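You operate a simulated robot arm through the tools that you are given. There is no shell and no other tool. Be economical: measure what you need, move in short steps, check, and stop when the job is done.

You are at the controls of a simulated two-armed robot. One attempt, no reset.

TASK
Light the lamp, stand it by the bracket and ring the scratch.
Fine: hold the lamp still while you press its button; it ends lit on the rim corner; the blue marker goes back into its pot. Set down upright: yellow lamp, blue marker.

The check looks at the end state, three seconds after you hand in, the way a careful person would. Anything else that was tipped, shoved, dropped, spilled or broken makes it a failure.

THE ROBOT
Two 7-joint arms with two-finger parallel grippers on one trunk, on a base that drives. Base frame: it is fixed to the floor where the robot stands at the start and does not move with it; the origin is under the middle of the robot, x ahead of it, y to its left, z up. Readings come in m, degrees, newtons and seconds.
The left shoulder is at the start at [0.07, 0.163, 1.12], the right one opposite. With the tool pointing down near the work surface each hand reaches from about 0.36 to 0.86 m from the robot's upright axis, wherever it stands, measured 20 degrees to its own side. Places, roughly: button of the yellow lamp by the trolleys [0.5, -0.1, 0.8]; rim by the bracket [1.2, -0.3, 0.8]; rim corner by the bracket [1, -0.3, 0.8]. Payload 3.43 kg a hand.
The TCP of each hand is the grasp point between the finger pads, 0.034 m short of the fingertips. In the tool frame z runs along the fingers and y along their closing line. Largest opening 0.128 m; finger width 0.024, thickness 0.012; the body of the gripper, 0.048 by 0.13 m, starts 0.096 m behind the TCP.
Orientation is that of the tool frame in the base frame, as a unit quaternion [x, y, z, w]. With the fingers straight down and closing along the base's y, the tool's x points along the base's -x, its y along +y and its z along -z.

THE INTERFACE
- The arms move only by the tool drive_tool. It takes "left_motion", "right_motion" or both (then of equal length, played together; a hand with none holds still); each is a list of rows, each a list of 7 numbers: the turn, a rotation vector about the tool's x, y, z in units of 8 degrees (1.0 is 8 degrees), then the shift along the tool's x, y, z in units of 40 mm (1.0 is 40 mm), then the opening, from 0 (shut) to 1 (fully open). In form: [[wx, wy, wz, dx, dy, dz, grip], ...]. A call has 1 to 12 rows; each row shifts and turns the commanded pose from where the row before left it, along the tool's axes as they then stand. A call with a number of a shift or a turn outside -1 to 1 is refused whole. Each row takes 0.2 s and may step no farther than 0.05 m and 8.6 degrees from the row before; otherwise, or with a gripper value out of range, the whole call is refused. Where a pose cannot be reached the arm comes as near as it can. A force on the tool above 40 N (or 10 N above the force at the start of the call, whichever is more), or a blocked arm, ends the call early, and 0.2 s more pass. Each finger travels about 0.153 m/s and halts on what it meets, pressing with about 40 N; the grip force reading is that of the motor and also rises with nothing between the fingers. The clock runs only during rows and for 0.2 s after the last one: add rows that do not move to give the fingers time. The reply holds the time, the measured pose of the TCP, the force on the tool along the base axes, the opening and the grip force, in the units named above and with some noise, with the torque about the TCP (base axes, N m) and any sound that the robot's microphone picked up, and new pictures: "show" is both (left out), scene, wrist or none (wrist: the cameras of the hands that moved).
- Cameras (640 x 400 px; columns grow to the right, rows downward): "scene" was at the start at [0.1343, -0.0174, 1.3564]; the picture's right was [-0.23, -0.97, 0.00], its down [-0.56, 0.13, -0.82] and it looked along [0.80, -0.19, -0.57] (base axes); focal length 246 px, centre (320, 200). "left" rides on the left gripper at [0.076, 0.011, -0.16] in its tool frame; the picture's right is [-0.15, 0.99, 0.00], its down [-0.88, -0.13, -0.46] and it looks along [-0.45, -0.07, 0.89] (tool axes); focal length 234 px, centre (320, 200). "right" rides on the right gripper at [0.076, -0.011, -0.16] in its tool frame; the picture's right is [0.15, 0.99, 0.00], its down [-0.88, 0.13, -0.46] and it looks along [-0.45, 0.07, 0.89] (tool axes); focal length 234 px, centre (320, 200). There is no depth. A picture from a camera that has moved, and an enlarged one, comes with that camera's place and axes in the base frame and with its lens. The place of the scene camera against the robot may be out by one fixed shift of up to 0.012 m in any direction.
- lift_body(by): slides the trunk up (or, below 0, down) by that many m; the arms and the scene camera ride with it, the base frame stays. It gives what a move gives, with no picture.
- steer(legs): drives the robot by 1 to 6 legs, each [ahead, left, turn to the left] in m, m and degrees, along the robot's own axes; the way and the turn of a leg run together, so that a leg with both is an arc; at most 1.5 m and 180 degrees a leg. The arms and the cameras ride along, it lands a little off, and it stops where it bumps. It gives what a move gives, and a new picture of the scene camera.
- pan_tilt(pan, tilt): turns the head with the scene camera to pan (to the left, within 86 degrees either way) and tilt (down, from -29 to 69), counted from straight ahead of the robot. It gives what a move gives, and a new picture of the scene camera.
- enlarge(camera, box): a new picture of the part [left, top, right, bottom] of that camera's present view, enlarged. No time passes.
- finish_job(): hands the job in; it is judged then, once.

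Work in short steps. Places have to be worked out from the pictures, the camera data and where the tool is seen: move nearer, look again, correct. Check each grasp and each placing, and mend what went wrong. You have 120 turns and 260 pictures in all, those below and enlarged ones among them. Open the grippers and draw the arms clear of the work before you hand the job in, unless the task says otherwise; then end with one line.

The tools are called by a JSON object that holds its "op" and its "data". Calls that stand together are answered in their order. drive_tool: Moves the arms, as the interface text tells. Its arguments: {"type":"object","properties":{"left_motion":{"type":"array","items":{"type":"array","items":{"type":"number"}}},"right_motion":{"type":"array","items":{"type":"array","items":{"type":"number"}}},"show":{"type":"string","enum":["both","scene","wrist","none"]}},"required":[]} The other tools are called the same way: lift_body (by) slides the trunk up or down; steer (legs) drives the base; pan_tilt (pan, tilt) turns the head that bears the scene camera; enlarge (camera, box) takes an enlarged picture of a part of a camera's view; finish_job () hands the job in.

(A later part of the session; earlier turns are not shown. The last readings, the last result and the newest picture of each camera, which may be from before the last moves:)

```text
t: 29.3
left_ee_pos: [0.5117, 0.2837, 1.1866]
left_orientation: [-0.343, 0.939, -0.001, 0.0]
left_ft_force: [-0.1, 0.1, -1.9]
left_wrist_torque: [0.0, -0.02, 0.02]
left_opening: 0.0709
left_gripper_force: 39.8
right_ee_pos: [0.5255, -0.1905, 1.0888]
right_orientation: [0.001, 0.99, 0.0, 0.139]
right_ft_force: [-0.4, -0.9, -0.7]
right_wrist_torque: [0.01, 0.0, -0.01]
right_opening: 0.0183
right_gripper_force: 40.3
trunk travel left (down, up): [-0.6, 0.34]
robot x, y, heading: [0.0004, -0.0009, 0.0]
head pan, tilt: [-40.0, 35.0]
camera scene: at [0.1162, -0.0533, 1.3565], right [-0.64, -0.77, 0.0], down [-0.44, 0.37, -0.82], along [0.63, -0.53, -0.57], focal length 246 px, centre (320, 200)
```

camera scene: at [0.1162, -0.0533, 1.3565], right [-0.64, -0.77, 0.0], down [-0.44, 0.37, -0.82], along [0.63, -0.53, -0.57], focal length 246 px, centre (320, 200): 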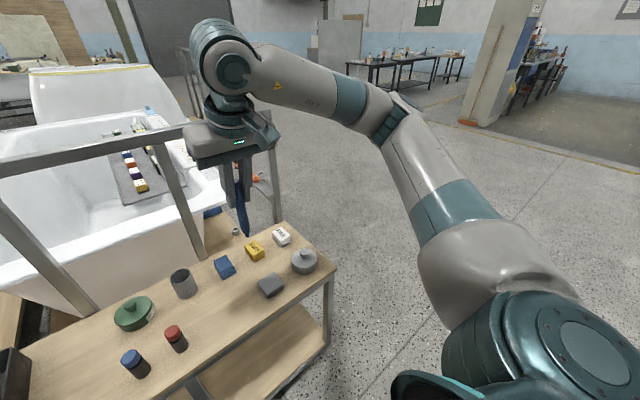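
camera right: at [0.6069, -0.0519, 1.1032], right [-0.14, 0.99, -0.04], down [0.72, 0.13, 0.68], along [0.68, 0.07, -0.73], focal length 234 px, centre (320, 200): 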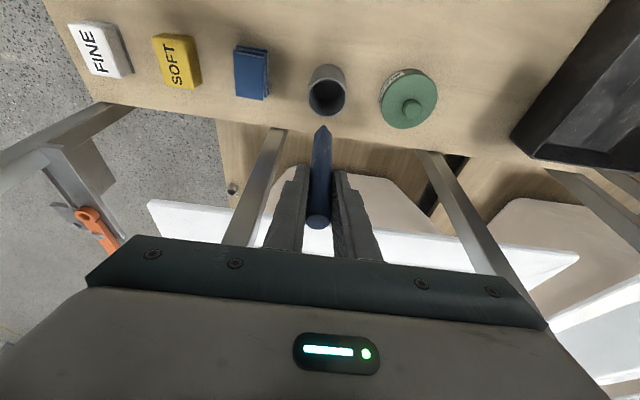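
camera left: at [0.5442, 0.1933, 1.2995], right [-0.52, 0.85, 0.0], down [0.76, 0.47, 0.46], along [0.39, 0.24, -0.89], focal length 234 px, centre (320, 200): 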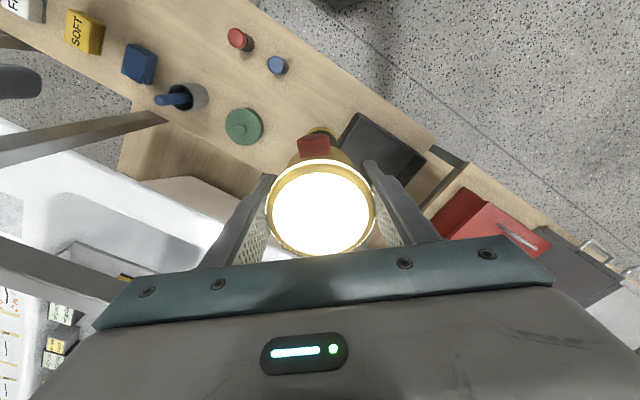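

The floor to the right is clear. I strafe 1.15 m right, go 1.1 m ahead and turn left to face the tub's side.

{"op": "steer", "data": {"legs": [[0, -1.15, 0], [1.12, 0, 0], [0, 0, 90]]}}

{"op": "pan_tilt", "data": {"pan": 10, "tilt": 40}}

```text
t: 44.2
left_ee_pos: [0.8117, -0.6364, 1.1866]
left_orientation: [0.905, -0.425, 0.0, 0.0]
left_ft_force: [-0.4, 0.1, -2.1]
left_wrist_torque: [0.0, -0.01, 0.01]
left_opening: 0.0711
left_gripper_force: 39.9
right_ee_pos: [1.287, -0.6225, 1.0881]
right_orientation: [-0.699, 0.702, 0.099, 0.099]
right_ft_force: [-0.3, 1.1, -1.6]
right_wrist_torque: [-0.01, 0.02, 0.0]
right_opening: 0.0184
right_gripper_force: 40.3
trunk travel left (down, up): [-0.6, 0.34]
robot x, y, heading: [1.093, -1.1496, 90.1]
head pan, tilt: [-40.0, 35.0]
camera scene: at [1.1499, -1.0267, 1.3565], right [0.76, -0.65, 0.0], down [-0.37, -0.44, -0.82], along [0.53, 0.63, -0.57], focal length 246 px, centre (320, 200)
```

scene: 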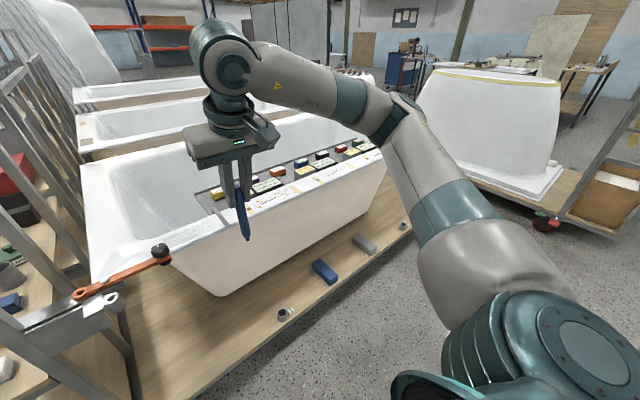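

```text
t: 45.4
left_ee_pos: [0.8132, -0.6342, 1.1871]
left_orientation: [0.905, -0.425, 0.0, 0.001]
left_ft_force: [-0.6, 0.0, 0.0]
left_wrist_torque: [-0.03, 0.04, 0.0]
left_opening: 0.0709
left_gripper_force: 39.8
right_ee_pos: [1.2879, -0.623, 1.0882]
right_orientation: [-0.699, 0.702, 0.097, 0.1]
right_ft_force: [0.6, 0.3, -0.3]
right_wrist_torque: [0.0, -0.02, 0.01]
right_opening: 0.0186
right_gripper_force: 41.0
trunk travel left (down, up): [-0.6, 0.34]
robot x, y, heading: [1.0959, -1.1503, 89.5]
head pan, tilt: [10.0, 40.0]
camera scene: at [1.0787, -1.0102, 1.3489], right [0.99, 0.17, 0.0], down [0.11, -0.63, -0.77], along [-0.13, 0.75, -0.64], focal length 246 px, centre (320, 200)
```

scene: 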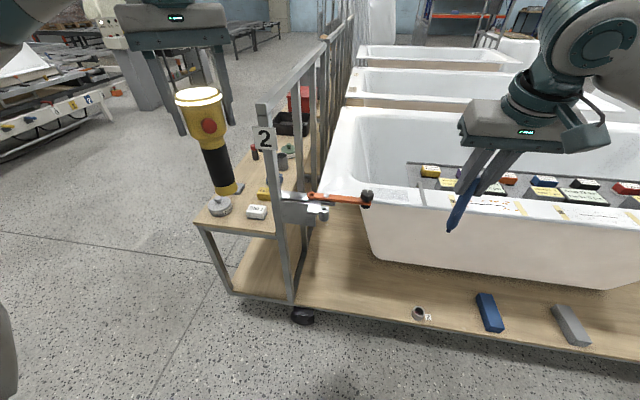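

I'm facing the rim. I enlarge it to tell the scratch apart from the other marks.

{"op": "enlarge", "data": {"camera": "scene", "box": [310, 150, 470, 250]}}

{"op": "enlarge", "data": {"camera": "scene", "box": [420, 160, 640, 260]}}

```text
4.00 times, centred on (390, 200) of scene
camera zoom: at [1.0787, -1.0102, 1.3489], right [0.99, 0.17, 0.0], down [0.11, -0.63, -0.77], along [-0.13, 0.75, -0.64], focal length 983 px, centre (40, 200)
```

zoom: 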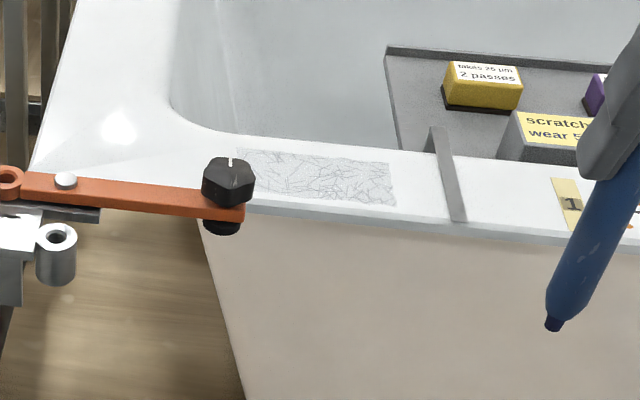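

```text
2.91 times, centred on (530, 210) of scene
camera zoom: at [1.0787, -1.0102, 1.3489], right [0.99, 0.17, 0.0], down [0.11, -0.63, -0.77], along [-0.13, 0.75, -0.64], focal length 715 px, centre (-291, 171)
```

zoom: 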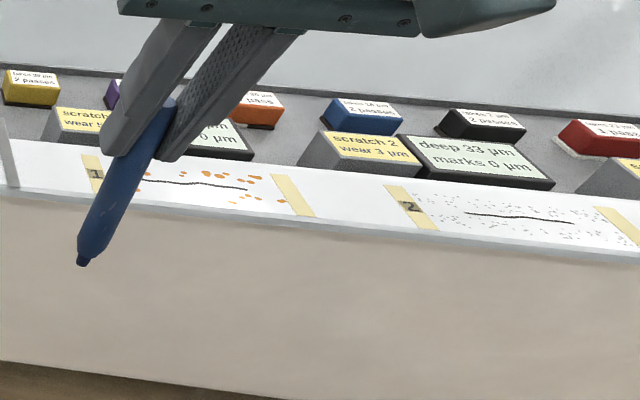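

The crazed patch on the rim lies at about (1.21, -0.295), matching "rim by the bracket"; the scratch there may only show under the lamp. The lever's knob is at about (1.12, -0.41, 0.87), outside the rim. I move the lamp hand clear of the post, then drive 0.2 m closer.

{"op": "drive_tool", "data": {"left_motion": [[0, 0, 0, 0.605, -0.73, 0, 0.4], [0, 0, 0, 0.605, -0.73, 0, 0.4], [0, 0, 0, 0.605, -0.73, 0, 0.4], [0, 0, 0, 0.605, -0.73, 0, 0.4], [0, 0, 0, 0.605, -0.73, 0, 0.4], [0, 0, 0, 0, 0, 0, 0.4]], "show": "none"}}

{"op": "steer", "data": {"legs": [[0.2, 0, 0]]}}

```text
t: 46.8
left_ee_pos: [1.0015, -0.6349, 1.185]
left_orientation: [0.906, -0.424, 0.001, -0.001]
left_ft_force: [-0.7, 0.4, -2.7]
left_wrist_torque: [0.03, -0.02, -0.02]
left_opening: 0.0709
left_gripper_force: 39.5
right_ee_pos: [1.2861, -0.6235, 1.0888]
right_orientation: [-0.699, 0.701, 0.098, 0.098]
right_ft_force: [-0.1, -0.5, -0.4]
right_wrist_torque: [0.02, -0.02, -0.01]
right_opening: 0.0186
right_gripper_force: 40.3
trunk travel left (down, up): [-0.6, 0.34]
robot x, y, heading: [1.0975, -1.1487, 89.6]
head pan, tilt: [10.0, 40.0]
```

```text
t: 48.4
left_ee_pos: [1.0016, -0.4329, 1.1847]
left_orientation: [0.906, -0.423, 0.001, 0.0]
left_ft_force: [0.3, 0.2, -2.2]
left_wrist_torque: [-0.03, 0.03, 0.0]
left_opening: 0.071
left_gripper_force: 39.9
right_ee_pos: [1.2863, -0.4206, 1.0889]
right_orientation: [0.701, -0.7, -0.099, -0.098]
right_ft_force: [0.1, -0.5, 0.2]
right_wrist_torque: [0.02, 0.03, 0.02]
right_opening: 0.0185
right_gripper_force: 40.1
trunk travel left (down, up): [-0.6, 0.34]
robot x, y, heading: [1.0921, -0.9448, 90.4]
head pan, tilt: [10.0, 40.0]
camera scene: at [1.0787, -0.8082, 1.3489], right [0.98, 0.17, 0.0], down [0.11, -0.63, -0.77], along [-0.13, 0.75, -0.64], focal length 246 px, centre (320, 200)
```

scene: 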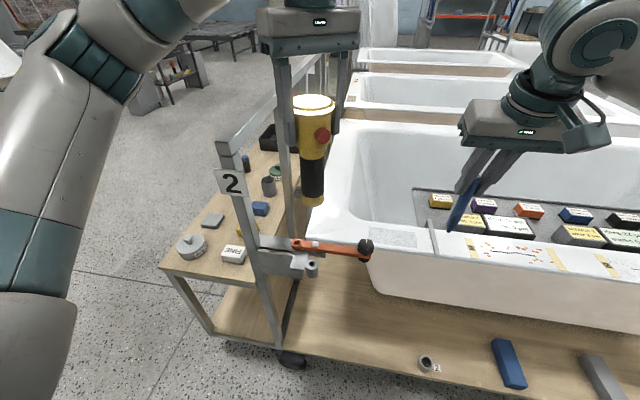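

I look through the left wrist camera at the rim corner below, and enlarge the scene view of it.

{"op": "enlarge", "data": {"camera": "left", "box": [0, 0, 640, 400]}}

{"op": "enlarge", "data": {"camera": "scene", "box": [290, 170, 450, 270]}}

```text
1.00 times, centred on (320, 200) of left
camera zoom: at [1.0408, -0.4986, 1.3436], right [-0.85, -0.52, 0.0], down [-0.47, 0.76, 0.46], along [-0.24, 0.39, -0.89], focal length 234 px, centre (320, 200)
```

zoom: 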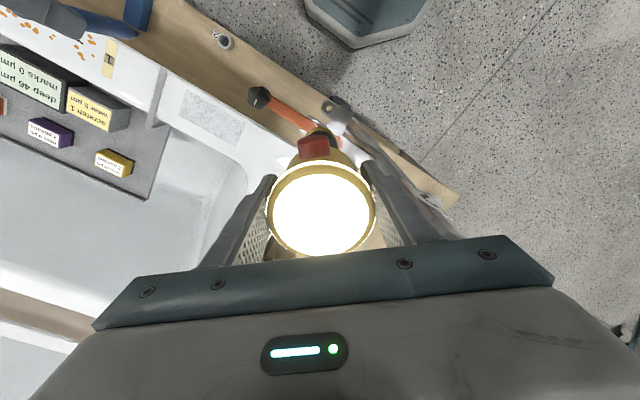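

```text
4.00 times, centred on (370, 220) of scene
camera zoom: at [1.0787, -0.8082, 1.3489], right [0.98, 0.17, 0.0], down [0.11, -0.63, -0.77], along [-0.13, 0.75, -0.64], focal length 983 px, centre (120, 120)
```

zoom: 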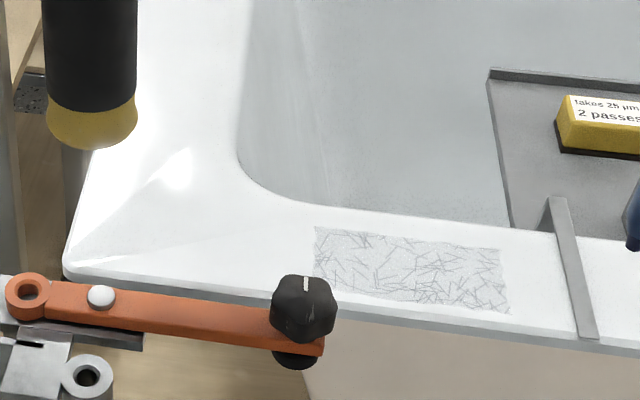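

The corner is at about (0.957, -0.341), the bowl's inner corner at (1.09, -0.23), and the rim surface near z 0.797. I bring the lamp over (1.015, -0.295) and lower it part way.

{"op": "drive_tool", "data": {"left_motion": [[0, 0, 0, -0.6075, -0.618, 0, 0.4], [0, 0, 0, -0.6075, -0.618, 0, 0.4], [0, 0, 0, -0.6075, -0.618, 0, 0.4], [0, 0, 0, -0.6075, -0.618, 0, 0.4], [0, 0, 0, 0, 0, 1, 0.4], [0, 0, 0, 0, 0, 1, 0.4], [0, 0, 0, 0, 0, 1, 0.4], [0, 0, 0, 0, 0, 1, 0.4], [0, 0, 0, 0, 0, 0, 0.4]]}}

{"op": "enlarge", "data": {"camera": "scene", "box": [270, 130, 430, 270]}}

```text
t: 50.4
left_ee_pos: [1.0144, -0.2966, 1.0243]
left_orientation: [0.906, -0.423, 0.0, 0.0]
left_ft_force: [0.3, 0.2, -1.5]
left_wrist_torque: [0.03, 0.03, 0.0]
left_opening: 0.0709
left_gripper_force: 40.0
right_ee_pos: [1.2863, -0.4198, 1.0899]
right_orientation: [-0.7, 0.7, 0.098, 0.098]
right_ft_force: [0.2, 0.3, -0.1]
right_wrist_torque: [0.04, 0.04, -0.03]
right_opening: 0.0186
right_gripper_force: 39.8
trunk travel left (down, up): [-0.6, 0.34]
robot x, y, heading: [1.0971, -0.9491, 89.9]
head pan, tilt: [10.0, 40.0]
camera scene: at [1.0792, -0.8089, 1.349], right [0.98, 0.17, 0.0], down [0.11, -0.63, -0.77], along [-0.13, 0.75, -0.64], focal length 246 px, centre (320, 200)
camera left: at [1.0532, -0.3624, 1.1836], right [-0.85, -0.52, 0.0], down [-0.47, 0.76, 0.46], along [-0.24, 0.39, -0.89], focal length 234 px, centre (320, 200)
```

scene: 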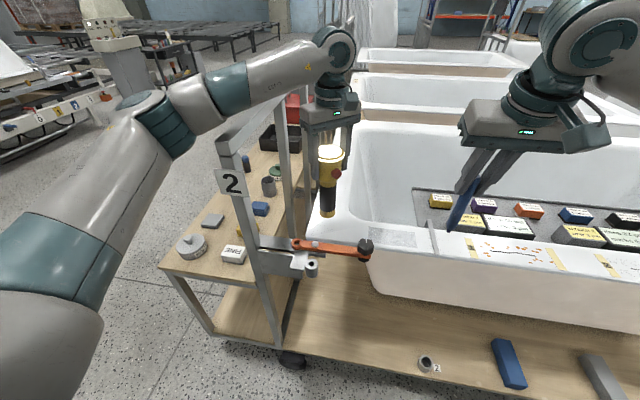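
left: 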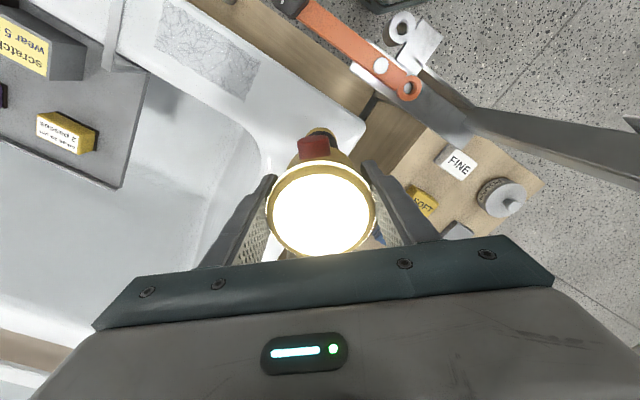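

```text
2.86 times, centred on (350, 200) of scene
camera zoom: at [1.0792, -0.8089, 1.349], right [0.98, 0.17, 0.0], down [0.11, -0.63, -0.77], along [-0.13, 0.75, -0.64], focal length 702 px, centre (234, 200)
```

zoom: 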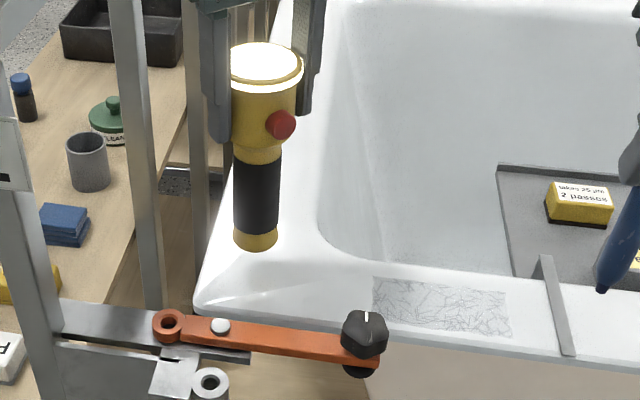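

The lamp hangs over the middle of the corner flat. I lower it to just above the expected contact, then creep down.

{"op": "drive_tool", "data": {"left_motion": [[0, 0, 0, 0, 0, 0.9, 0.4], [0, 0, 0, 0, 0, 0.1, 0.4], [0, 0, 0, 0, 0, 0.06, 0.4], [0, 0, 0, 0, 0, 0.06, 0.4], [0, 0, 0, 0, 0, 0.06, 0.4], [0, 0, 0, 0, 0, 0, 0.4]], "show": "none"}}

{"op": "enlarge", "data": {"camera": "scene", "box": [270, 130, 430, 270]}}

```text
t: 52.0
left_ee_pos: [1.0168, -0.2877, 1.0054]
left_orientation: [0.906, -0.422, -0.005, -0.025]
left_ft_force: [0.5, -0.6, -1.9]
left_wrist_torque: [-0.05, -0.01, -0.01]
left_opening: 0.071
left_gripper_force: 40.5
right_ee_pos: [1.2869, -0.42, 1.0856]
right_orientation: [-0.7, 0.701, 0.099, 0.098]
right_ft_force: [0.6, -0.4, -0.8]
right_wrist_torque: [0.02, 0.02, 0.0]
right_opening: 0.0188
right_gripper_force: 39.9
trunk travel left (down, up): [-0.6, 0.34]
robot x, y, heading: [1.0921, -0.9448, 89.7]
head pan, tilt: [10.0, 40.0]
stopped in row 6 (left hand): the arm was blocked; the commanded pose is now the measured one
```

```text
2.86 times, centred on (350, 200) of scene
camera zoom: at [1.081, -0.8086, 1.346], right [0.98, 0.17, 0.0], down [0.11, -0.63, -0.77], along [-0.13, 0.76, -0.64], focal length 702 px, centre (234, 200)
```

zoom: 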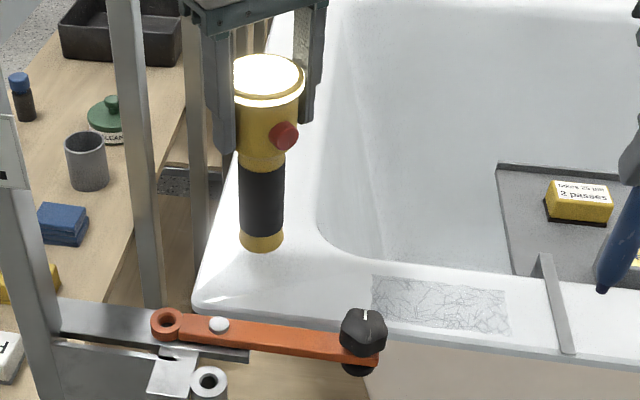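

The arm, not the lamp, was blocked: the left forearm appears to have met the end of the rail. I back straight up and level the lamp again.

{"op": "drive_tool", "data": {"left_motion": [[0, 0, 0, 0, 0, -0.7, 0.4], [0, 0, 0, 0, 0, -0.7, 0.4], [-0.295, 0.216, 0, 0, 0, -0.7, 0.4], [0, 0, 0, 0, 0, -1, 0.4], [0, 0, 0, 0, 0, -1, 0.4], [0, 0, 0, 0, 0, 0, 0.4]]}}

{"op": "pan_tilt", "data": {"pan": 40, "tilt": 35}}

```text
t: 53.4
left_ee_pos: [1.0142, -0.2909, 1.1638]
left_orientation: [0.907, -0.422, 0.003, 0.006]
left_ft_force: [0.1, 0.0, -2.2]
left_wrist_torque: [-0.01, -0.02, 0.01]
left_opening: 0.0711
left_gripper_force: 39.2
right_ee_pos: [1.2858, -0.4181, 1.0887]
right_orientation: [0.7, -0.7, -0.098, -0.098]
right_ft_force: [-0.4, -0.5, -1.0]
right_wrist_torque: [0.03, -0.03, 0.0]
right_opening: 0.0186
right_gripper_force: 39.5
trunk travel left (down, up): [-0.6, 0.34]
robot x, y, heading: [1.0969, -0.9487, 89.9]
head pan, tilt: [10.0, 40.0]
camera scene: at [1.078, -0.8067, 1.3487], right [0.98, 0.17, 0.0], down [0.11, -0.63, -0.77], along [-0.13, 0.75, -0.64], focal length 246 px, centre (320, 200)
camera left: at [1.0531, -0.355, 1.3241], right [-0.85, -0.53, 0.01], down [-0.47, 0.76, 0.45], along [-0.24, 0.38, -0.89], focal length 234 px, centre (320, 200)
```

scene: 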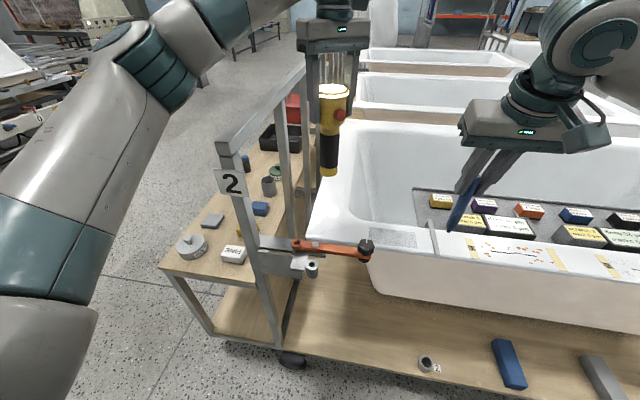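
left: 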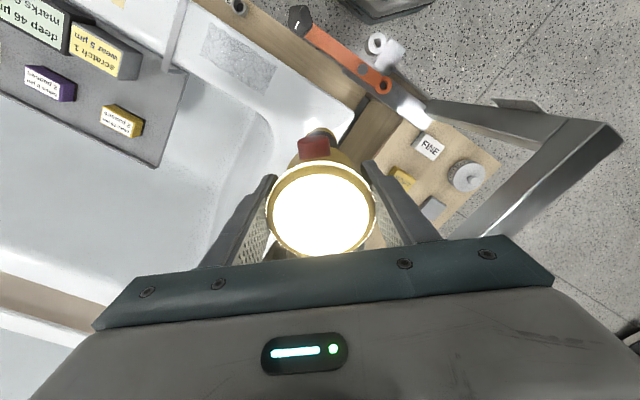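

```text
t: 54.3
left_ee_pos: [1.013, -0.292, 1.1643]
left_orientation: [0.906, -0.422, 0.001, 0.005]
left_ft_force: [0.1, 0.6, -2.3]
left_wrist_torque: [-0.02, 0.03, -0.03]
left_opening: 0.0712
left_gripper_force: 40.4
right_ee_pos: [1.2854, -0.4198, 1.0893]
right_orientation: [0.7, -0.7, -0.099, -0.099]
right_ft_force: [0.3, -0.5, -0.1]
right_wrist_torque: [0.02, 0.0, -0.01]
right_opening: 0.0186
right_gripper_force: 40.2
trunk travel left (down, up): [-0.6, 0.34]
robot x, y, heading: [1.098, -0.9448, 90.2]
head pan, tilt: [40.0, 35.0]
camera scene: at [1.0366, -0.8238, 1.3564], right [0.77, 0.64, 0.0], down [0.37, -0.44, -0.82], along [-0.53, 0.63, -0.57], focal length 246 px, centre (320, 200)
```

scene: 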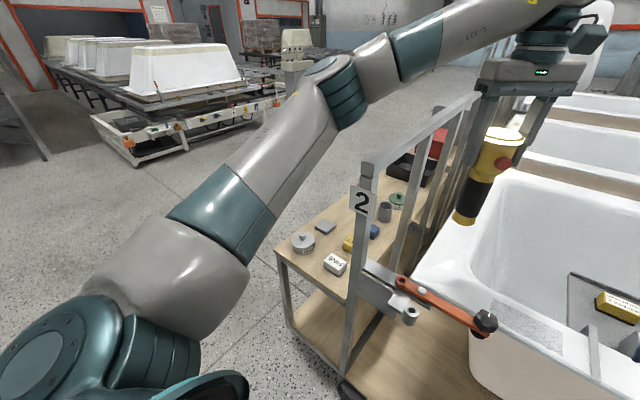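

The forearm comes in over the rail from the left. I raise the trunk 0.2 m and shift the base 0.22 m to the right, so that the arm comes down from above and clear of the rail.

{"op": "lift_body", "data": {"by": 0.2}}

{"op": "steer", "data": {"legs": [[0, -0.22, 0]]}}

```text
t: 56.5
left_ee_pos: [1.0139, -0.2912, 1.3638]
left_orientation: [0.906, -0.423, 0.001, 0.005]
left_ft_force: [-0.1, -0.2, -2.2]
left_wrist_torque: [-0.01, 0.03, 0.04]
left_opening: 0.0711
left_gripper_force: 40.0
right_ee_pos: [1.2855, -0.4193, 1.2893]
right_orientation: [0.701, -0.7, -0.098, -0.099]
right_ft_force: [-0.6, 0.3, 0.5]
right_wrist_torque: [0.0, 0.02, -0.01]
right_opening: 0.0188
right_gripper_force: 40.6
trunk travel left (down, up): [-0.8, 0.14]
robot x, y, heading: [1.0938, -0.941, 89.9]
head pan, tilt: [40.0, 35.0]
```

```text
t: 58.2
left_ee_pos: [1.229, -0.2911, 1.3647]
left_orientation: [0.907, -0.421, 0.002, 0.004]
left_ft_force: [0.3, 0.1, -1.7]
left_wrist_torque: [-0.02, -0.04, -0.03]
left_opening: 0.0711
left_gripper_force: 40.2
right_ee_pos: [1.5012, -0.4193, 1.2902]
right_orientation: [0.701, -0.7, -0.097, -0.1]
right_ft_force: [0.1, -0.1, -0.1]
right_wrist_torque: [-0.03, -0.01, -0.02]
right_opening: 0.0184
right_gripper_force: 39.8
trunk travel left (down, up): [-0.8, 0.14]
robot x, y, heading: [1.3111, -0.9478, 89.9]
head pan, tilt: [40.0, 35.0]
camera scene: at [1.2517, -0.824, 1.5564], right [0.77, 0.64, 0.0], down [0.37, -0.44, -0.82], along [-0.53, 0.63, -0.57], focal length 246 px, centre (320, 200)
```

scene: 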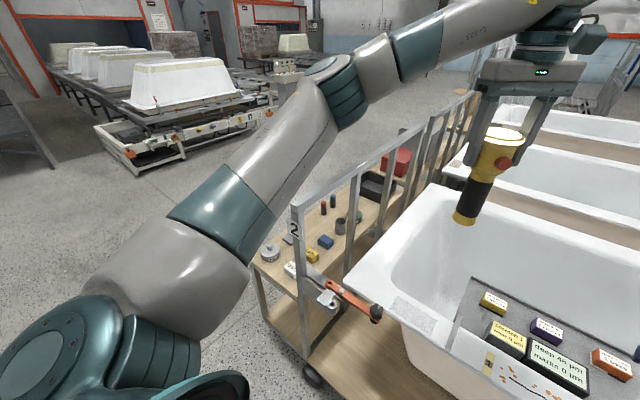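

Now I move the lamp hand back over the corner and come partly down, levelling the small residual tilt.

{"op": "drive_tool", "data": {"left_motion": [[0.059, -0.043, 0, -0.67, 0.833, 0, 0.4], [0, 0, 0, -0.67, 0.833, 0, 0.4], [0, 0, 0, -0.67, 0.833, 0, 0.4], [0, 0, 0, -0.67, 0.833, 0, 0.4], [0, 0, 0, -0.67, 0.833, 0, 0.4], [0, 0, 0, 0, 0, 1, 0.4], [0, 0, 0, 0, 0, 1, 0.4], [0, 0, 0, 0, 0, 1, 0.4], [0, 0, 0, 0, 0, 1, 0.4], [0, 0, 0, 0, 0, 1, 0.4], [0, 0, 0, 0, 0, 1, 0.4], [0, 0, 0, 0, 0, 0, 0.4]]}}

```text
t: 60.8
left_ee_pos: [1.0194, -0.2962, 1.1226]
left_orientation: [0.907, -0.42, 0.001, 0.001]
left_ft_force: [0.2, -0.2, -1.6]
left_wrist_torque: [-0.01, -0.01, 0.0]
left_opening: 0.0709
left_gripper_force: 40.3
right_ee_pos: [1.5044, -0.4189, 1.2894]
right_orientation: [-0.7, 0.7, 0.098, 0.099]
right_ft_force: [-0.2, 1.2, 0.1]
right_wrist_torque: [0.0, 0.0, -0.01]
right_opening: 0.0186
right_gripper_force: 39.8
trunk travel left (down, up): [-0.8, 0.14]
robot x, y, heading: [1.3091, -0.9457, 90.0]
head pan, tilt: [40.0, 35.0]
camera scene: at [1.2548, -0.824, 1.5565], right [0.77, 0.64, 0.0], down [0.37, -0.44, -0.82], along [-0.53, 0.63, -0.57], focal length 246 px, centre (320, 200)
camera left: at [1.0583, -0.3621, 1.2831], right [-0.85, -0.53, 0.0], down [-0.47, 0.76, 0.45], along [-0.24, 0.39, -0.89], focal length 234 px, centre (320, 200)
```

scene: 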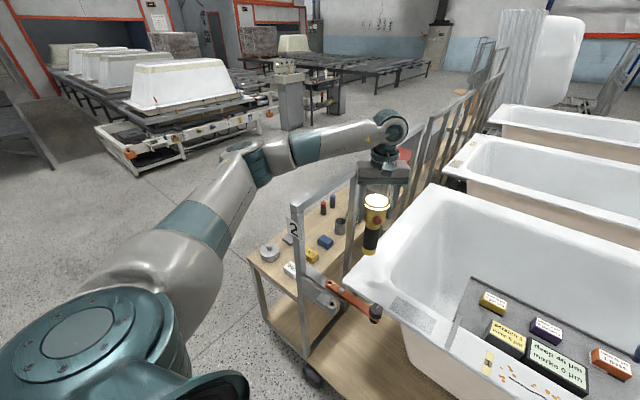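
left: 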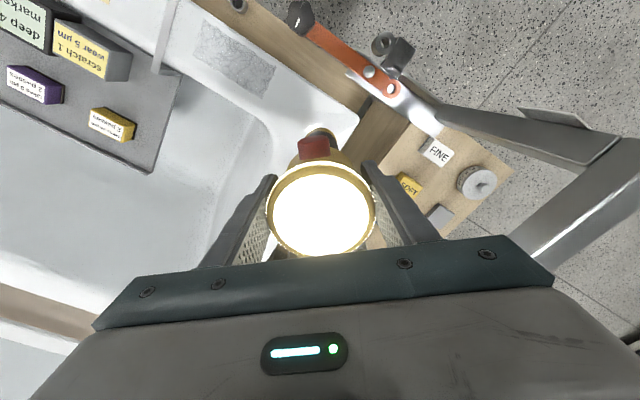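

The arm still runs close over the rail. I shift another 0.15 m right and raise the trunk 0.1 m, so the arm straightens and stays clear of it.

{"op": "lift_body", "data": {"by": 0.1}}

{"op": "steer", "data": {"legs": [[0, -0.15, 0]]}}

```text
t: 62.1
left_ee_pos: [1.0192, -0.2965, 1.2229]
left_orientation: [0.907, -0.421, 0.001, 0.001]
left_ft_force: [-0.1, 0.1, -2.0]
left_wrist_torque: [-0.01, 0.0, 0.01]
left_opening: 0.071
left_gripper_force: 40.1
right_ee_pos: [1.5036, -0.4195, 1.389]
right_orientation: [0.701, -0.7, -0.098, -0.099]
right_ft_force: [0.3, 0.4, 0.3]
right_wrist_torque: [-0.02, 0.04, 0.0]
right_opening: 0.0188
right_gripper_force: 39.8
trunk travel left (down, up): [-0.9, 0.04]
robot x, y, heading: [1.3102, -0.9475, 89.9]
head pan, tilt: [40.0, 35.0]
```

```text
t: 63.5
left_ee_pos: [1.1671, -0.2966, 1.2239]
left_orientation: [0.908, -0.419, 0.001, 0.0]
left_ft_force: [-0.4, 0.5, -1.5]
left_wrist_torque: [0.01, 0.0, 0.01]
left_opening: 0.0709
left_gripper_force: 39.8
right_ee_pos: [1.6512, -0.4185, 1.39]
right_orientation: [0.702, -0.698, -0.098, -0.099]
right_ft_force: [-0.4, -0.6, -1.2]
right_wrist_torque: [-0.05, -0.02, -0.01]
right_opening: 0.0185
right_gripper_force: 40.0
trunk travel left (down, up): [-0.9, 0.04]
robot x, y, heading: [1.4676, -0.9498, 89.9]
head pan, tilt: [40.0, 35.0]
camera scene: at [1.403, -0.8238, 1.6563], right [0.76, 0.64, 0.0], down [0.37, -0.44, -0.82], along [-0.53, 0.63, -0.58], focal length 246 px, centre (320, 200)
```

scene: 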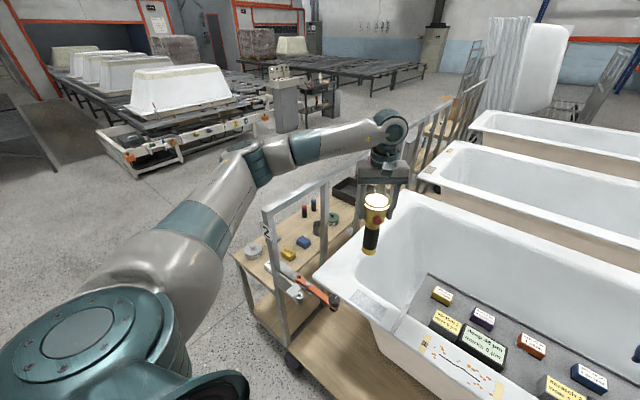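

I bring the lamp over the corner again and come down to z 1.02.

{"op": "drive_tool", "data": {"left_motion": [[0, 0, 0, -0.625, 0.717, 0, 0.4], [0, 0, 0, -0.625, 0.717, 0, 0.4], [0, 0, 0, -0.625, 0.717, 0, 0.4], [0, 0, 0, -0.625, 0.717, 0, 0.4], [0, 0, 0, 0, 0, 1, 0.4], [0, 0, 0, 0, 0, 1, 0.4], [0, 0, 0, 0, 0, 1, 0.4], [0, 0, 0, 0, 0, 1, 0.4], [0, 0, 0, 0, 0, 0.9, 0.4], [0, 0, 0, 0, 0, 0, 0.4]]}}

```text
t: 65.7
left_ee_pos: [1.017, -0.2964, 1.0269]
left_orientation: [0.907, -0.42, 0.0, 0.0]
left_ft_force: [-0.1, 0.4, -1.4]
left_wrist_torque: [-0.01, 0.0, -0.01]
left_opening: 0.0712
left_gripper_force: 39.9
right_ee_pos: [1.6552, -0.4194, 1.3896]
right_orientation: [0.702, -0.699, -0.098, -0.098]
right_ft_force: [0.2, 0.4, -1.0]
right_wrist_torque: [0.04, -0.02, 0.03]
right_opening: 0.0187
right_gripper_force: 39.1
trunk travel left (down, up): [-0.9, 0.04]
robot x, y, heading: [1.4639, -0.9437, 90.2]
head pan, tilt: [40.0, 35.0]
camera scene: at [1.4067, -0.8243, 1.6565], right [0.76, 0.64, 0.0], down [0.37, -0.44, -0.82], along [-0.53, 0.63, -0.57], focal length 246 px, centre (320, 200)
camera left: at [1.0566, -0.3616, 1.1866], right [-0.85, -0.53, 0.0], down [-0.47, 0.76, 0.45], along [-0.24, 0.39, -0.89], focal length 234 px, centre (320, 200)
```

scene: 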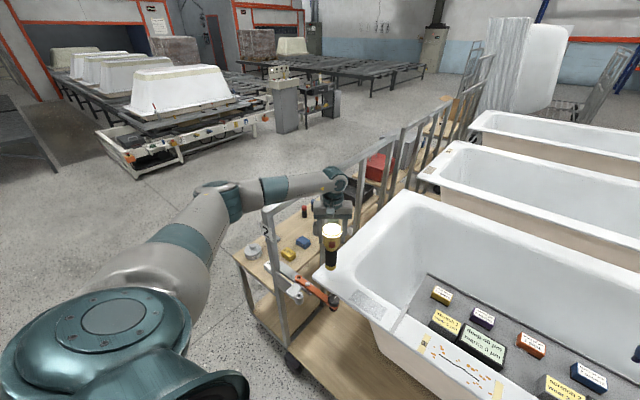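
left: 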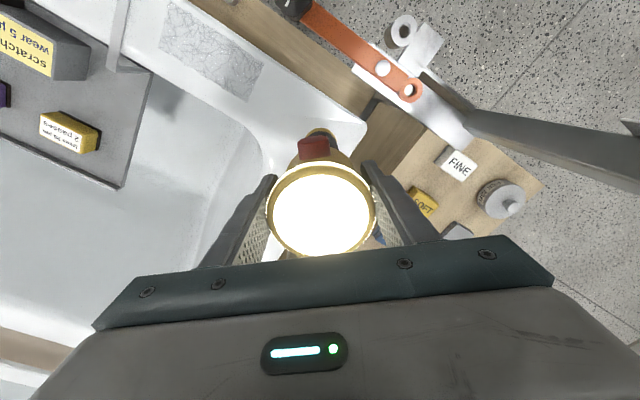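

I check the forearm's clearance over the rail end before the last 5 cm.

{"op": "enlarge", "data": {"camera": "scene", "box": [190, 140, 390, 300]}}

```text
2.50 times, centred on (290, 220) of scene
camera zoom: at [1.4067, -0.8243, 1.6565], right [0.76, 0.64, 0.0], down [0.37, -0.44, -0.82], along [-0.53, 0.63, -0.57], focal length 614 px, centre (395, 150)
```

zoom: 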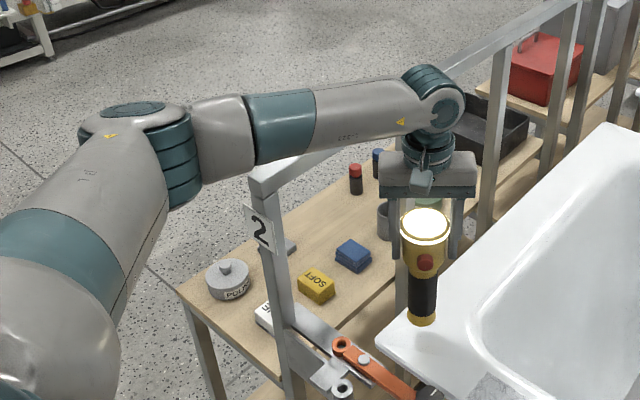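

The forearm would come down right on the rail's end. I raise the hand, lift the trunk the rest of the way and back the base 0.08 m, so the arm straightens and the elbow moves outward.

{"op": "drive_tool", "data": {"left_motion": [[0, 0, 0, 0, 0, -1, 0.4], [0, 0, 0, 0, 0, -1, 0.4], [0, 0, 0, 0, 0, -0.5, 0.4]], "show": "none"}}

{"op": "lift_body", "data": {"by": 0.035}}

{"op": "steer", "data": {"legs": [[-0.08, 0, 0]]}}

```text
t: 66.5
left_ee_pos: [1.0173, -0.2967, 1.1263]
left_orientation: [0.908, -0.419, 0.001, 0.001]
left_ft_force: [0.3, 0.1, -2.2]
left_wrist_torque: [-0.01, 0.02, -0.01]
left_opening: 0.0711
left_gripper_force: 40.0
right_ee_pos: [1.6544, -0.4203, 1.3887]
right_orientation: [0.702, -0.699, -0.099, -0.099]
right_ft_force: [-0.4, 0.9, -0.3]
right_wrist_torque: [0.04, 0.02, -0.02]
right_opening: 0.0187
right_gripper_force: 40.4
trunk travel left (down, up): [-0.9, 0.04]
robot x, y, heading: [1.4656, -0.9479, 90.2]
head pan, tilt: [40.0, 35.0]
```

```text
t: 67.3
left_ee_pos: [1.0171, -0.2965, 1.1611]
left_orientation: [0.908, -0.42, 0.001, 0.0]
left_ft_force: [0.2, 0.3, -1.8]
left_wrist_torque: [0.01, 0.0, 0.01]
left_opening: 0.0712
left_gripper_force: 40.2
right_ee_pos: [1.6545, -0.4185, 1.4235]
right_orientation: [0.702, -0.699, -0.098, -0.098]
right_ft_force: [0.1, 0.0, -1.0]
right_wrist_torque: [0.01, 0.01, -0.01]
right_opening: 0.0186
right_gripper_force: 39.7
trunk travel left (down, up): [-0.935, 0.005]
robot x, y, heading: [1.4652, -0.9457, 90.2]
head pan, tilt: [40.0, 35.0]
```

```text
t: 68.3
left_ee_pos: [1.0195, -0.3645, 1.1555]
left_orientation: [0.907, -0.421, 0.002, 0.003]
left_ft_force: [-0.7, 1.1, -2.0]
left_wrist_torque: [-0.07, 0.01, 0.01]
left_opening: 0.0711
left_gripper_force: 39.9
right_ee_pos: [1.6551, -0.4875, 1.4196]
right_orientation: [-0.7, 0.701, 0.096, 0.096]
right_ft_force: [0.4, 0.2, -1.7]
right_wrist_torque: [-0.1, 0.0, -0.01]
right_opening: 0.0185
right_gripper_force: 40.1
trunk travel left (down, up): [-0.935, 0.005]
robot x, y, heading: [1.4652, -1.0235, 89.8]
head pan, tilt: [40.0, 35.0]
camera scene: at [1.4067, -0.8896, 1.6904], right [0.77, 0.64, 0.0], down [0.37, -0.45, -0.82], along [-0.53, 0.62, -0.58], focal length 246 px, centre (320, 200)
```

scene: 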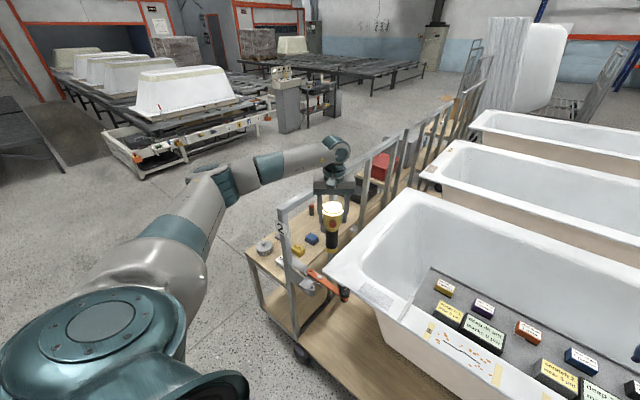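

Back over the corner and down to about z 1.03, then I look at the forearm against the rail again.

{"op": "drive_tool", "data": {"left_motion": [[0, 0, 0, -0.69, -0.53, 0, 0.4], [0, 0, 0, -0.69, -0.53, 0, 0.4], [0, 0, 0, 0, 0, 0.8, 0.4], [0, 0, 0, 0, 0, 0.8, 0.4], [0, 0, 0, 0, 0, 0.8, 0.4], [0, 0, 0, 0, 0, 0.8, 0.4], [0, 0, 0, 0, 0, 0, 0.4]], "show": "none"}}

{"op": "enlarge", "data": {"camera": "scene", "box": [190, 140, 390, 320]}}

```text
t: 69.9
left_ee_pos: [1.0156, -0.3022, 1.0333]
left_orientation: [0.907, -0.422, 0.001, -0.001]
left_ft_force: [0.4, 0.2, -1.7]
left_wrist_torque: [0.04, 0.01, 0.0]
left_opening: 0.071
left_gripper_force: 40.2
right_ee_pos: [1.6566, -0.4977, 1.4246]
right_orientation: [0.7, -0.7, -0.099, -0.098]
right_ft_force: [-0.3, 0.0, -0.3]
right_wrist_torque: [0.06, 0.03, 0.0]
right_opening: 0.0189
right_gripper_force: 40.3
trunk travel left (down, up): [-0.935, 0.005]
robot x, y, heading: [1.4655, -1.0213, 89.7]
head pan, tilt: [40.0, 35.0]
```

```text
2.22 times, centred on (290, 230) of scene
camera zoom: at [1.4065, -0.9018, 1.6916], right [0.77, 0.64, 0.0], down [0.37, -0.44, -0.82], along [-0.53, 0.63, -0.57], focal length 546 px, centre (387, 133)
```

zoom: 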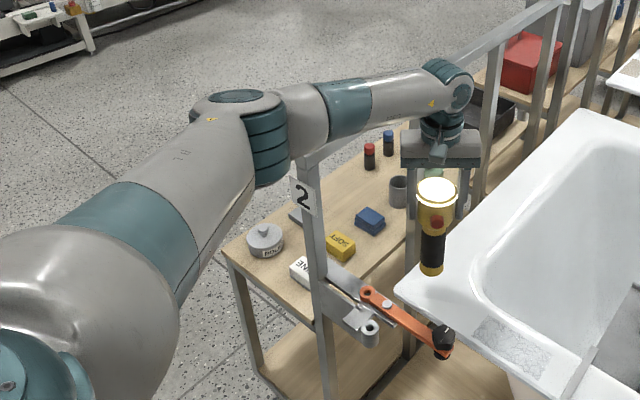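

The rail end is around (0.84, -0.44, 1.15), and the forearm now passes above and to the right of it. I creep down, watching for any block.

{"op": "drive_tool", "data": {"left_motion": [[0, 0, 0, 0.03, -0.13, 0.35, 0.4], [0, 0, 0, 0, 0, 0.35, 0.4], [0, 0, 0, 0, 0, 0.3, 0.4], [0, 0, 0, 0, 0, 0, 0.4]], "show": "none"}}

{"op": "enlarge", "data": {"camera": "scene", "box": [190, 140, 390, 320]}}

```text
t: 70.9
left_ee_pos: [1.0208, -0.2983, 0.9931]
left_orientation: [0.907, -0.421, 0.001, 0.0]
left_ft_force: [-0.1, -0.4, -1.1]
left_wrist_torque: [0.02, -0.03, 0.0]
left_opening: 0.0711
left_gripper_force: 40.3
right_ee_pos: [1.6555, -0.4944, 1.4236]
right_orientation: [-0.7, 0.701, 0.098, 0.097]
right_ft_force: [-0.7, 0.6, -0.1]
right_wrist_torque: [0.0, -0.02, 0.02]
right_opening: 0.0188
right_gripper_force: 39.5
trunk travel left (down, up): [-0.935, 0.005]
robot x, y, heading: [1.4688, -1.0223, 90.0]
head pan, tilt: [40.0, 35.0]
```

```text
2.22 times, centred on (290, 230) of scene
camera zoom: at [1.4069, -0.8998, 1.6914], right [0.77, 0.64, 0.0], down [0.37, -0.44, -0.82], along [-0.53, 0.63, -0.57], focal length 546 px, centre (387, 133)
```

zoom: 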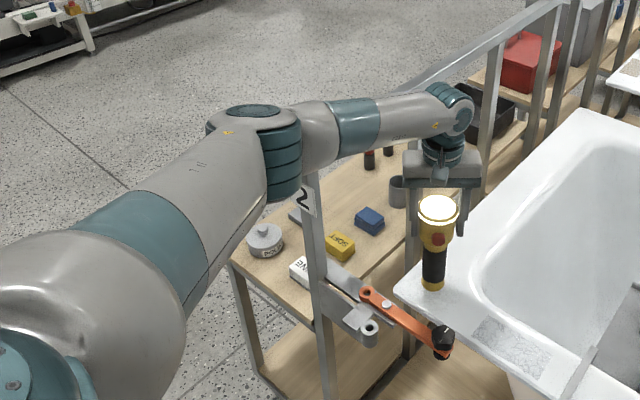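

No block, pose held. I continue down in 3 mm steps to contact.

{"op": "drive_tool", "data": {"left_motion": [[0, 0, 0, 0, 0, 0.1, 0.4], [0, 0, 0, 0, 0, 0.1, 0.4], [0, 0, 0, 0, 0, 0.07, 0.4], [0, 0, 0, 0, 0, 0.07, 0.4], [0, 0, 0, 0, 0, 0.07, 0.4], [0, 0, 0, 0, 0, 0, 0.4]], "show": "none"}}

{"op": "enlarge", "data": {"camera": "scene", "box": [310, 220, 410, 310]}}

```text
t: 72.3
left_ee_pos: [1.021, -0.2995, 0.9767]
left_orientation: [0.907, -0.421, 0.001, 0.0]
left_ft_force: [0.1, 1.0, -1.8]
left_wrist_torque: [-0.04, -0.01, -0.02]
left_opening: 0.0711
left_gripper_force: 40.0
right_ee_pos: [1.6554, -0.4967, 1.4245]
right_orientation: [-0.7, 0.7, 0.099, 0.099]
right_ft_force: [0.3, 1.2, 0.4]
right_wrist_torque: [0.04, 0.0, 0.01]
right_opening: 0.0188
right_gripper_force: 40.3
trunk travel left (down, up): [-0.935, 0.005]
robot x, y, heading: [1.4622, -1.022, 90.0]
head pan, tilt: [40.0, 35.0]
```

```text
4.44 times, centred on (360, 265) of scene
camera zoom: at [1.4068, -0.9001, 1.6915], right [0.77, 0.64, 0.0], down [0.37, -0.44, -0.82], along [-0.53, 0.63, -0.57], focal length 1092 px, centre (142, -89)
```

zoom: 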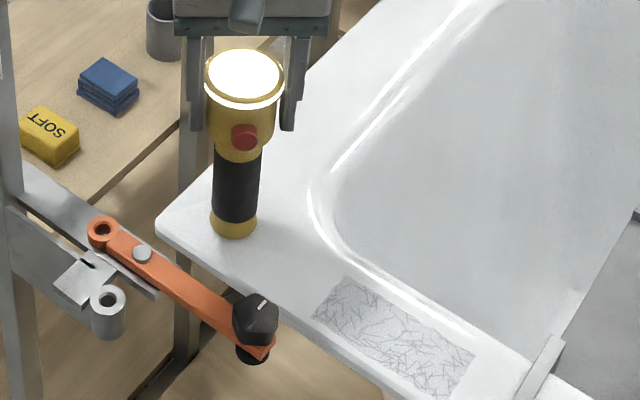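

Not touching yet, and the base is within about 1 cm of the rim's front edge. I shift it 25 mm inward to about (1.02, -0.273), then creep down again.

{"op": "drive_tool", "data": {"left_motion": [[0, 0, 0, 0, 0, -0.15, 0.4], [0, 0, 0, -0.25, -0.21, 0, 0.4], [0, 0, 0, -0.25, -0.21, 0, 0.4], [0, 0, 0, 0, 0, 0.15, 0.4], [0, 0, 0, 0, 0, 0.05, 0.4], [0, 0, 0, 0, 0, 0.05, 0.4], [0, 0, 0, 0, 0, 0.05, 0.4], [0, 0, 0, 0, 0, 0, 0.4]], "show": "none"}}

{"op": "enlarge", "data": {"camera": "scene", "box": [310, 220, 410, 310]}}

```text
t: 74.1
left_ee_pos: [1.021, -0.2736, 0.9719]
left_orientation: [0.907, -0.421, 0.002, -0.001]
left_ft_force: [-1.6, 1.5, 8.7]
left_wrist_torque: [0.1, 0.35, 0.02]
left_opening: 0.0711
left_gripper_force: 39.8
right_ee_pos: [1.6571, -0.4959, 1.4232]
right_orientation: [0.701, -0.699, -0.099, -0.099]
right_ft_force: [0.2, -0.5, -0.5]
right_wrist_torque: [-0.02, -0.01, -0.02]
right_opening: 0.0185
right_gripper_force: 40.1
trunk travel left (down, up): [-0.935, 0.005]
robot x, y, heading: [1.4664, -1.0251, 90.2]
head pan, tilt: [40.0, 35.0]
```

```text
4.44 times, centred on (360, 265) of scene
camera zoom: at [1.4078, -0.9015, 1.6918], right [0.77, 0.64, 0.0], down [0.37, -0.44, -0.82], along [-0.53, 0.63, -0.57], focal length 1092 px, centre (142, -89)
```

zoom: 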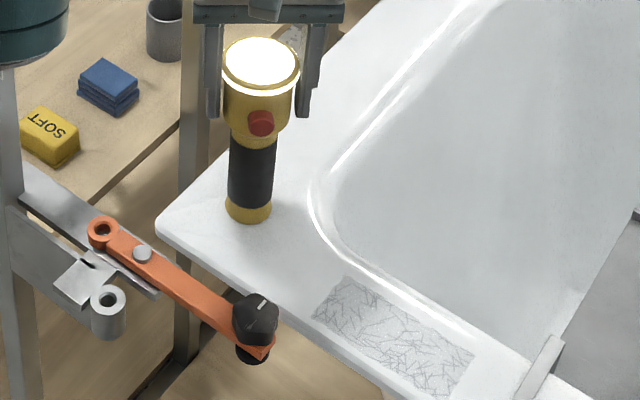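

It's touching (about 10 N) mid-corner. I open the fingers gently and check that the lamp stands.

{"op": "drive_tool", "data": {"left_motion": [[0, 0, 0, 0, 0, -0.02, 0.45], [0, 0, 0, 0, 0, 0, 0.5], [0, 0, 0, 0, 0, 0, 0.58], [0, 0, 0, 0, 0, 0, 0.7], [0, 0, 0, 0, 0, 0, 0.85], [0, 0, 0, 0, 0, 0, 0.85]], "show": "wrist"}}

{"op": "enlarge", "data": {"camera": "scene", "box": [310, 220, 410, 310]}}

```text
t: 75.5
left_ee_pos: [1.0206, -0.2746, 0.9709]
left_orientation: [0.907, -0.422, 0.001, 0.001]
left_ft_force: [-0.2, 0.4, -0.7]
left_wrist_torque: [-0.02, 0.0, 0.03]
left_opening: 0.109
left_gripper_force: 0.0
right_ee_pos: [1.6568, -0.4958, 1.4237]
right_orientation: [0.7, -0.7, -0.098, -0.098]
right_ft_force: [-0.6, 0.2, -0.1]
right_wrist_torque: [-0.01, 0.01, 0.03]
right_opening: 0.0185
right_gripper_force: 39.7
trunk travel left (down, up): [-0.935, 0.005]
robot x, y, heading: [1.4639, -1.0219, 89.9]
head pan, tilt: [40.0, 35.0]
camera left: at [1.0606, -0.3394, 1.1311], right [-0.85, -0.53, 0.0], down [-0.47, 0.76, 0.45], along [-0.24, 0.39, -0.89], focal length 234 px, centre (320, 200)
```

left: 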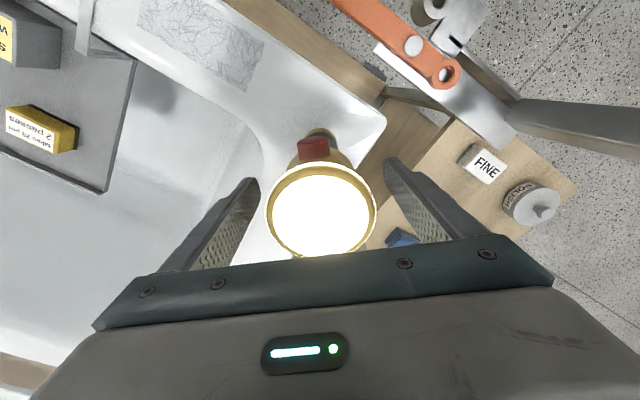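

```text
4.44 times, centred on (360, 265) of scene
camera zoom: at [1.4069, -0.9, 1.6914], right [0.77, 0.64, 0.0], down [0.37, -0.44, -0.82], along [-0.53, 0.63, -0.57], focal length 1092 px, centre (142, -89)
```

zoom: 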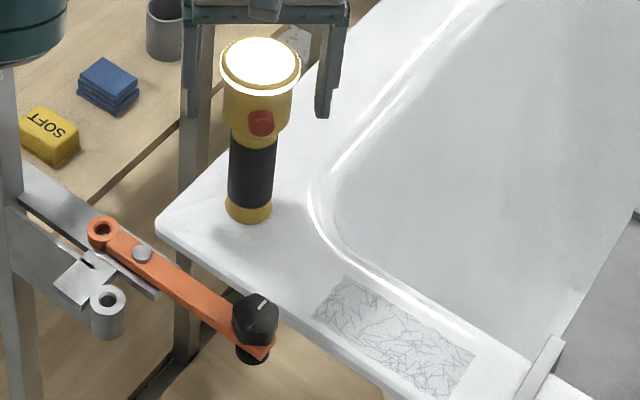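

The lamp stands upright and lit on the corner. I raise the left hand straight up, then draw it toward the robot.

{"op": "drive_tool", "data": {"left_motion": [[0, 0, 0, 0, 0, -0.5, 0.9], [0, 0, 0, 0, 0, -0.9, 0.9], [0, 0, 0, 0, 0, -1, 0.9], [0, 0, 0, 0, 0, -1, 0.9], [0, 0, 0, 0, 0, -1, 0.9], [0, 0, 0, 0, 0, -1, 0.9], [0, 0, 0, 0.85, 0, -0.4, 0.9], [0, 0, 0, 0.85, 0, -0.4, 0.9], [0, 0, 0, 0.85, -0.5, -0.4, 0.9], [0, 0, 0, 0.85, -0.5, 0, 0.9], [0, 0, 0, 0.85, -0.5, 0, 0.9], [0, 0, 0, 0.85, 0, 0, 0.9]], "show": "scene"}}

{"op": "pan_tilt", "data": {"pan": 20, "tilt": 48}}

```text
t: 78.1
left_ee_pos: [1.1997, -0.3915, 1.2358]
left_orientation: [0.907, -0.421, 0.001, 0.0]
left_ft_force: [0.3, -0.7, -0.7]
left_wrist_torque: [-0.01, 0.01, -0.02]
left_opening: 0.115
left_gripper_force: 0.1
right_ee_pos: [1.6576, -0.4975, 1.4233]
right_orientation: [0.7, -0.7, -0.099, -0.098]
right_ft_force: [-1.2, 0.2, -0.4]
right_wrist_torque: [0.0, 0.01, -0.01]
right_opening: 0.0184
right_gripper_force: 39.8
trunk travel left (down, up): [-0.935, 0.005]
robot x, y, heading: [1.4673, -1.0181, 89.8]
head pan, tilt: [40.0, 35.0]
camera scene: at [1.4075, -0.9012, 1.6916], right [0.77, 0.64, 0.0], down [0.37, -0.44, -0.82], along [-0.53, 0.63, -0.57], focal length 246 px, centre (320, 200)
```

scene: 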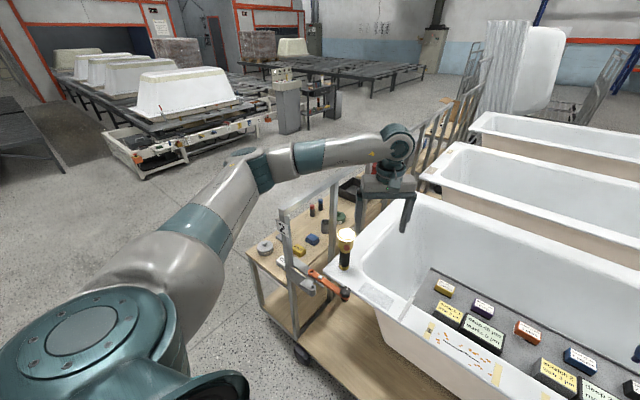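

```text
t: 79.0
left_ee_pos: [1.1991, -0.3899, 1.2343]
left_orientation: [0.907, -0.422, 0.0, 0.001]
left_ft_force: [0.8, -0.3, -0.1]
left_wrist_torque: [-0.01, -0.01, 0.0]
left_opening: 0.1153
left_gripper_force: 0.2
right_ee_pos: [1.6554, -0.4958, 1.4241]
right_orientation: [0.701, -0.7, -0.099, -0.098]
right_ft_force: [0.9, -0.1, -0.7]
right_wrist_torque: [-0.02, -0.02, -0.03]
right_opening: 0.0185
right_gripper_force: 39.7
trunk travel left (down, up): [-0.935, 0.005]
robot x, y, heading: [1.4644, -1.0209, 89.9]
head pan, tilt: [20.0, 48.0]
camera scene: at [1.4365, -0.8937, 1.6725], right [0.94, 0.34, 0.0], down [0.25, -0.7, -0.67], along [-0.23, 0.63, -0.74], focal length 246 px, centre (320, 200)
```

scene: 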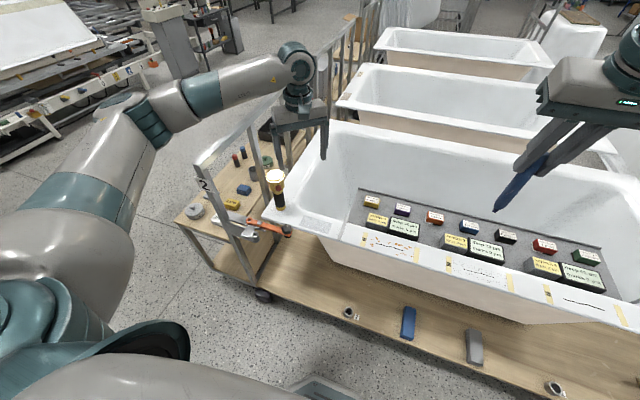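

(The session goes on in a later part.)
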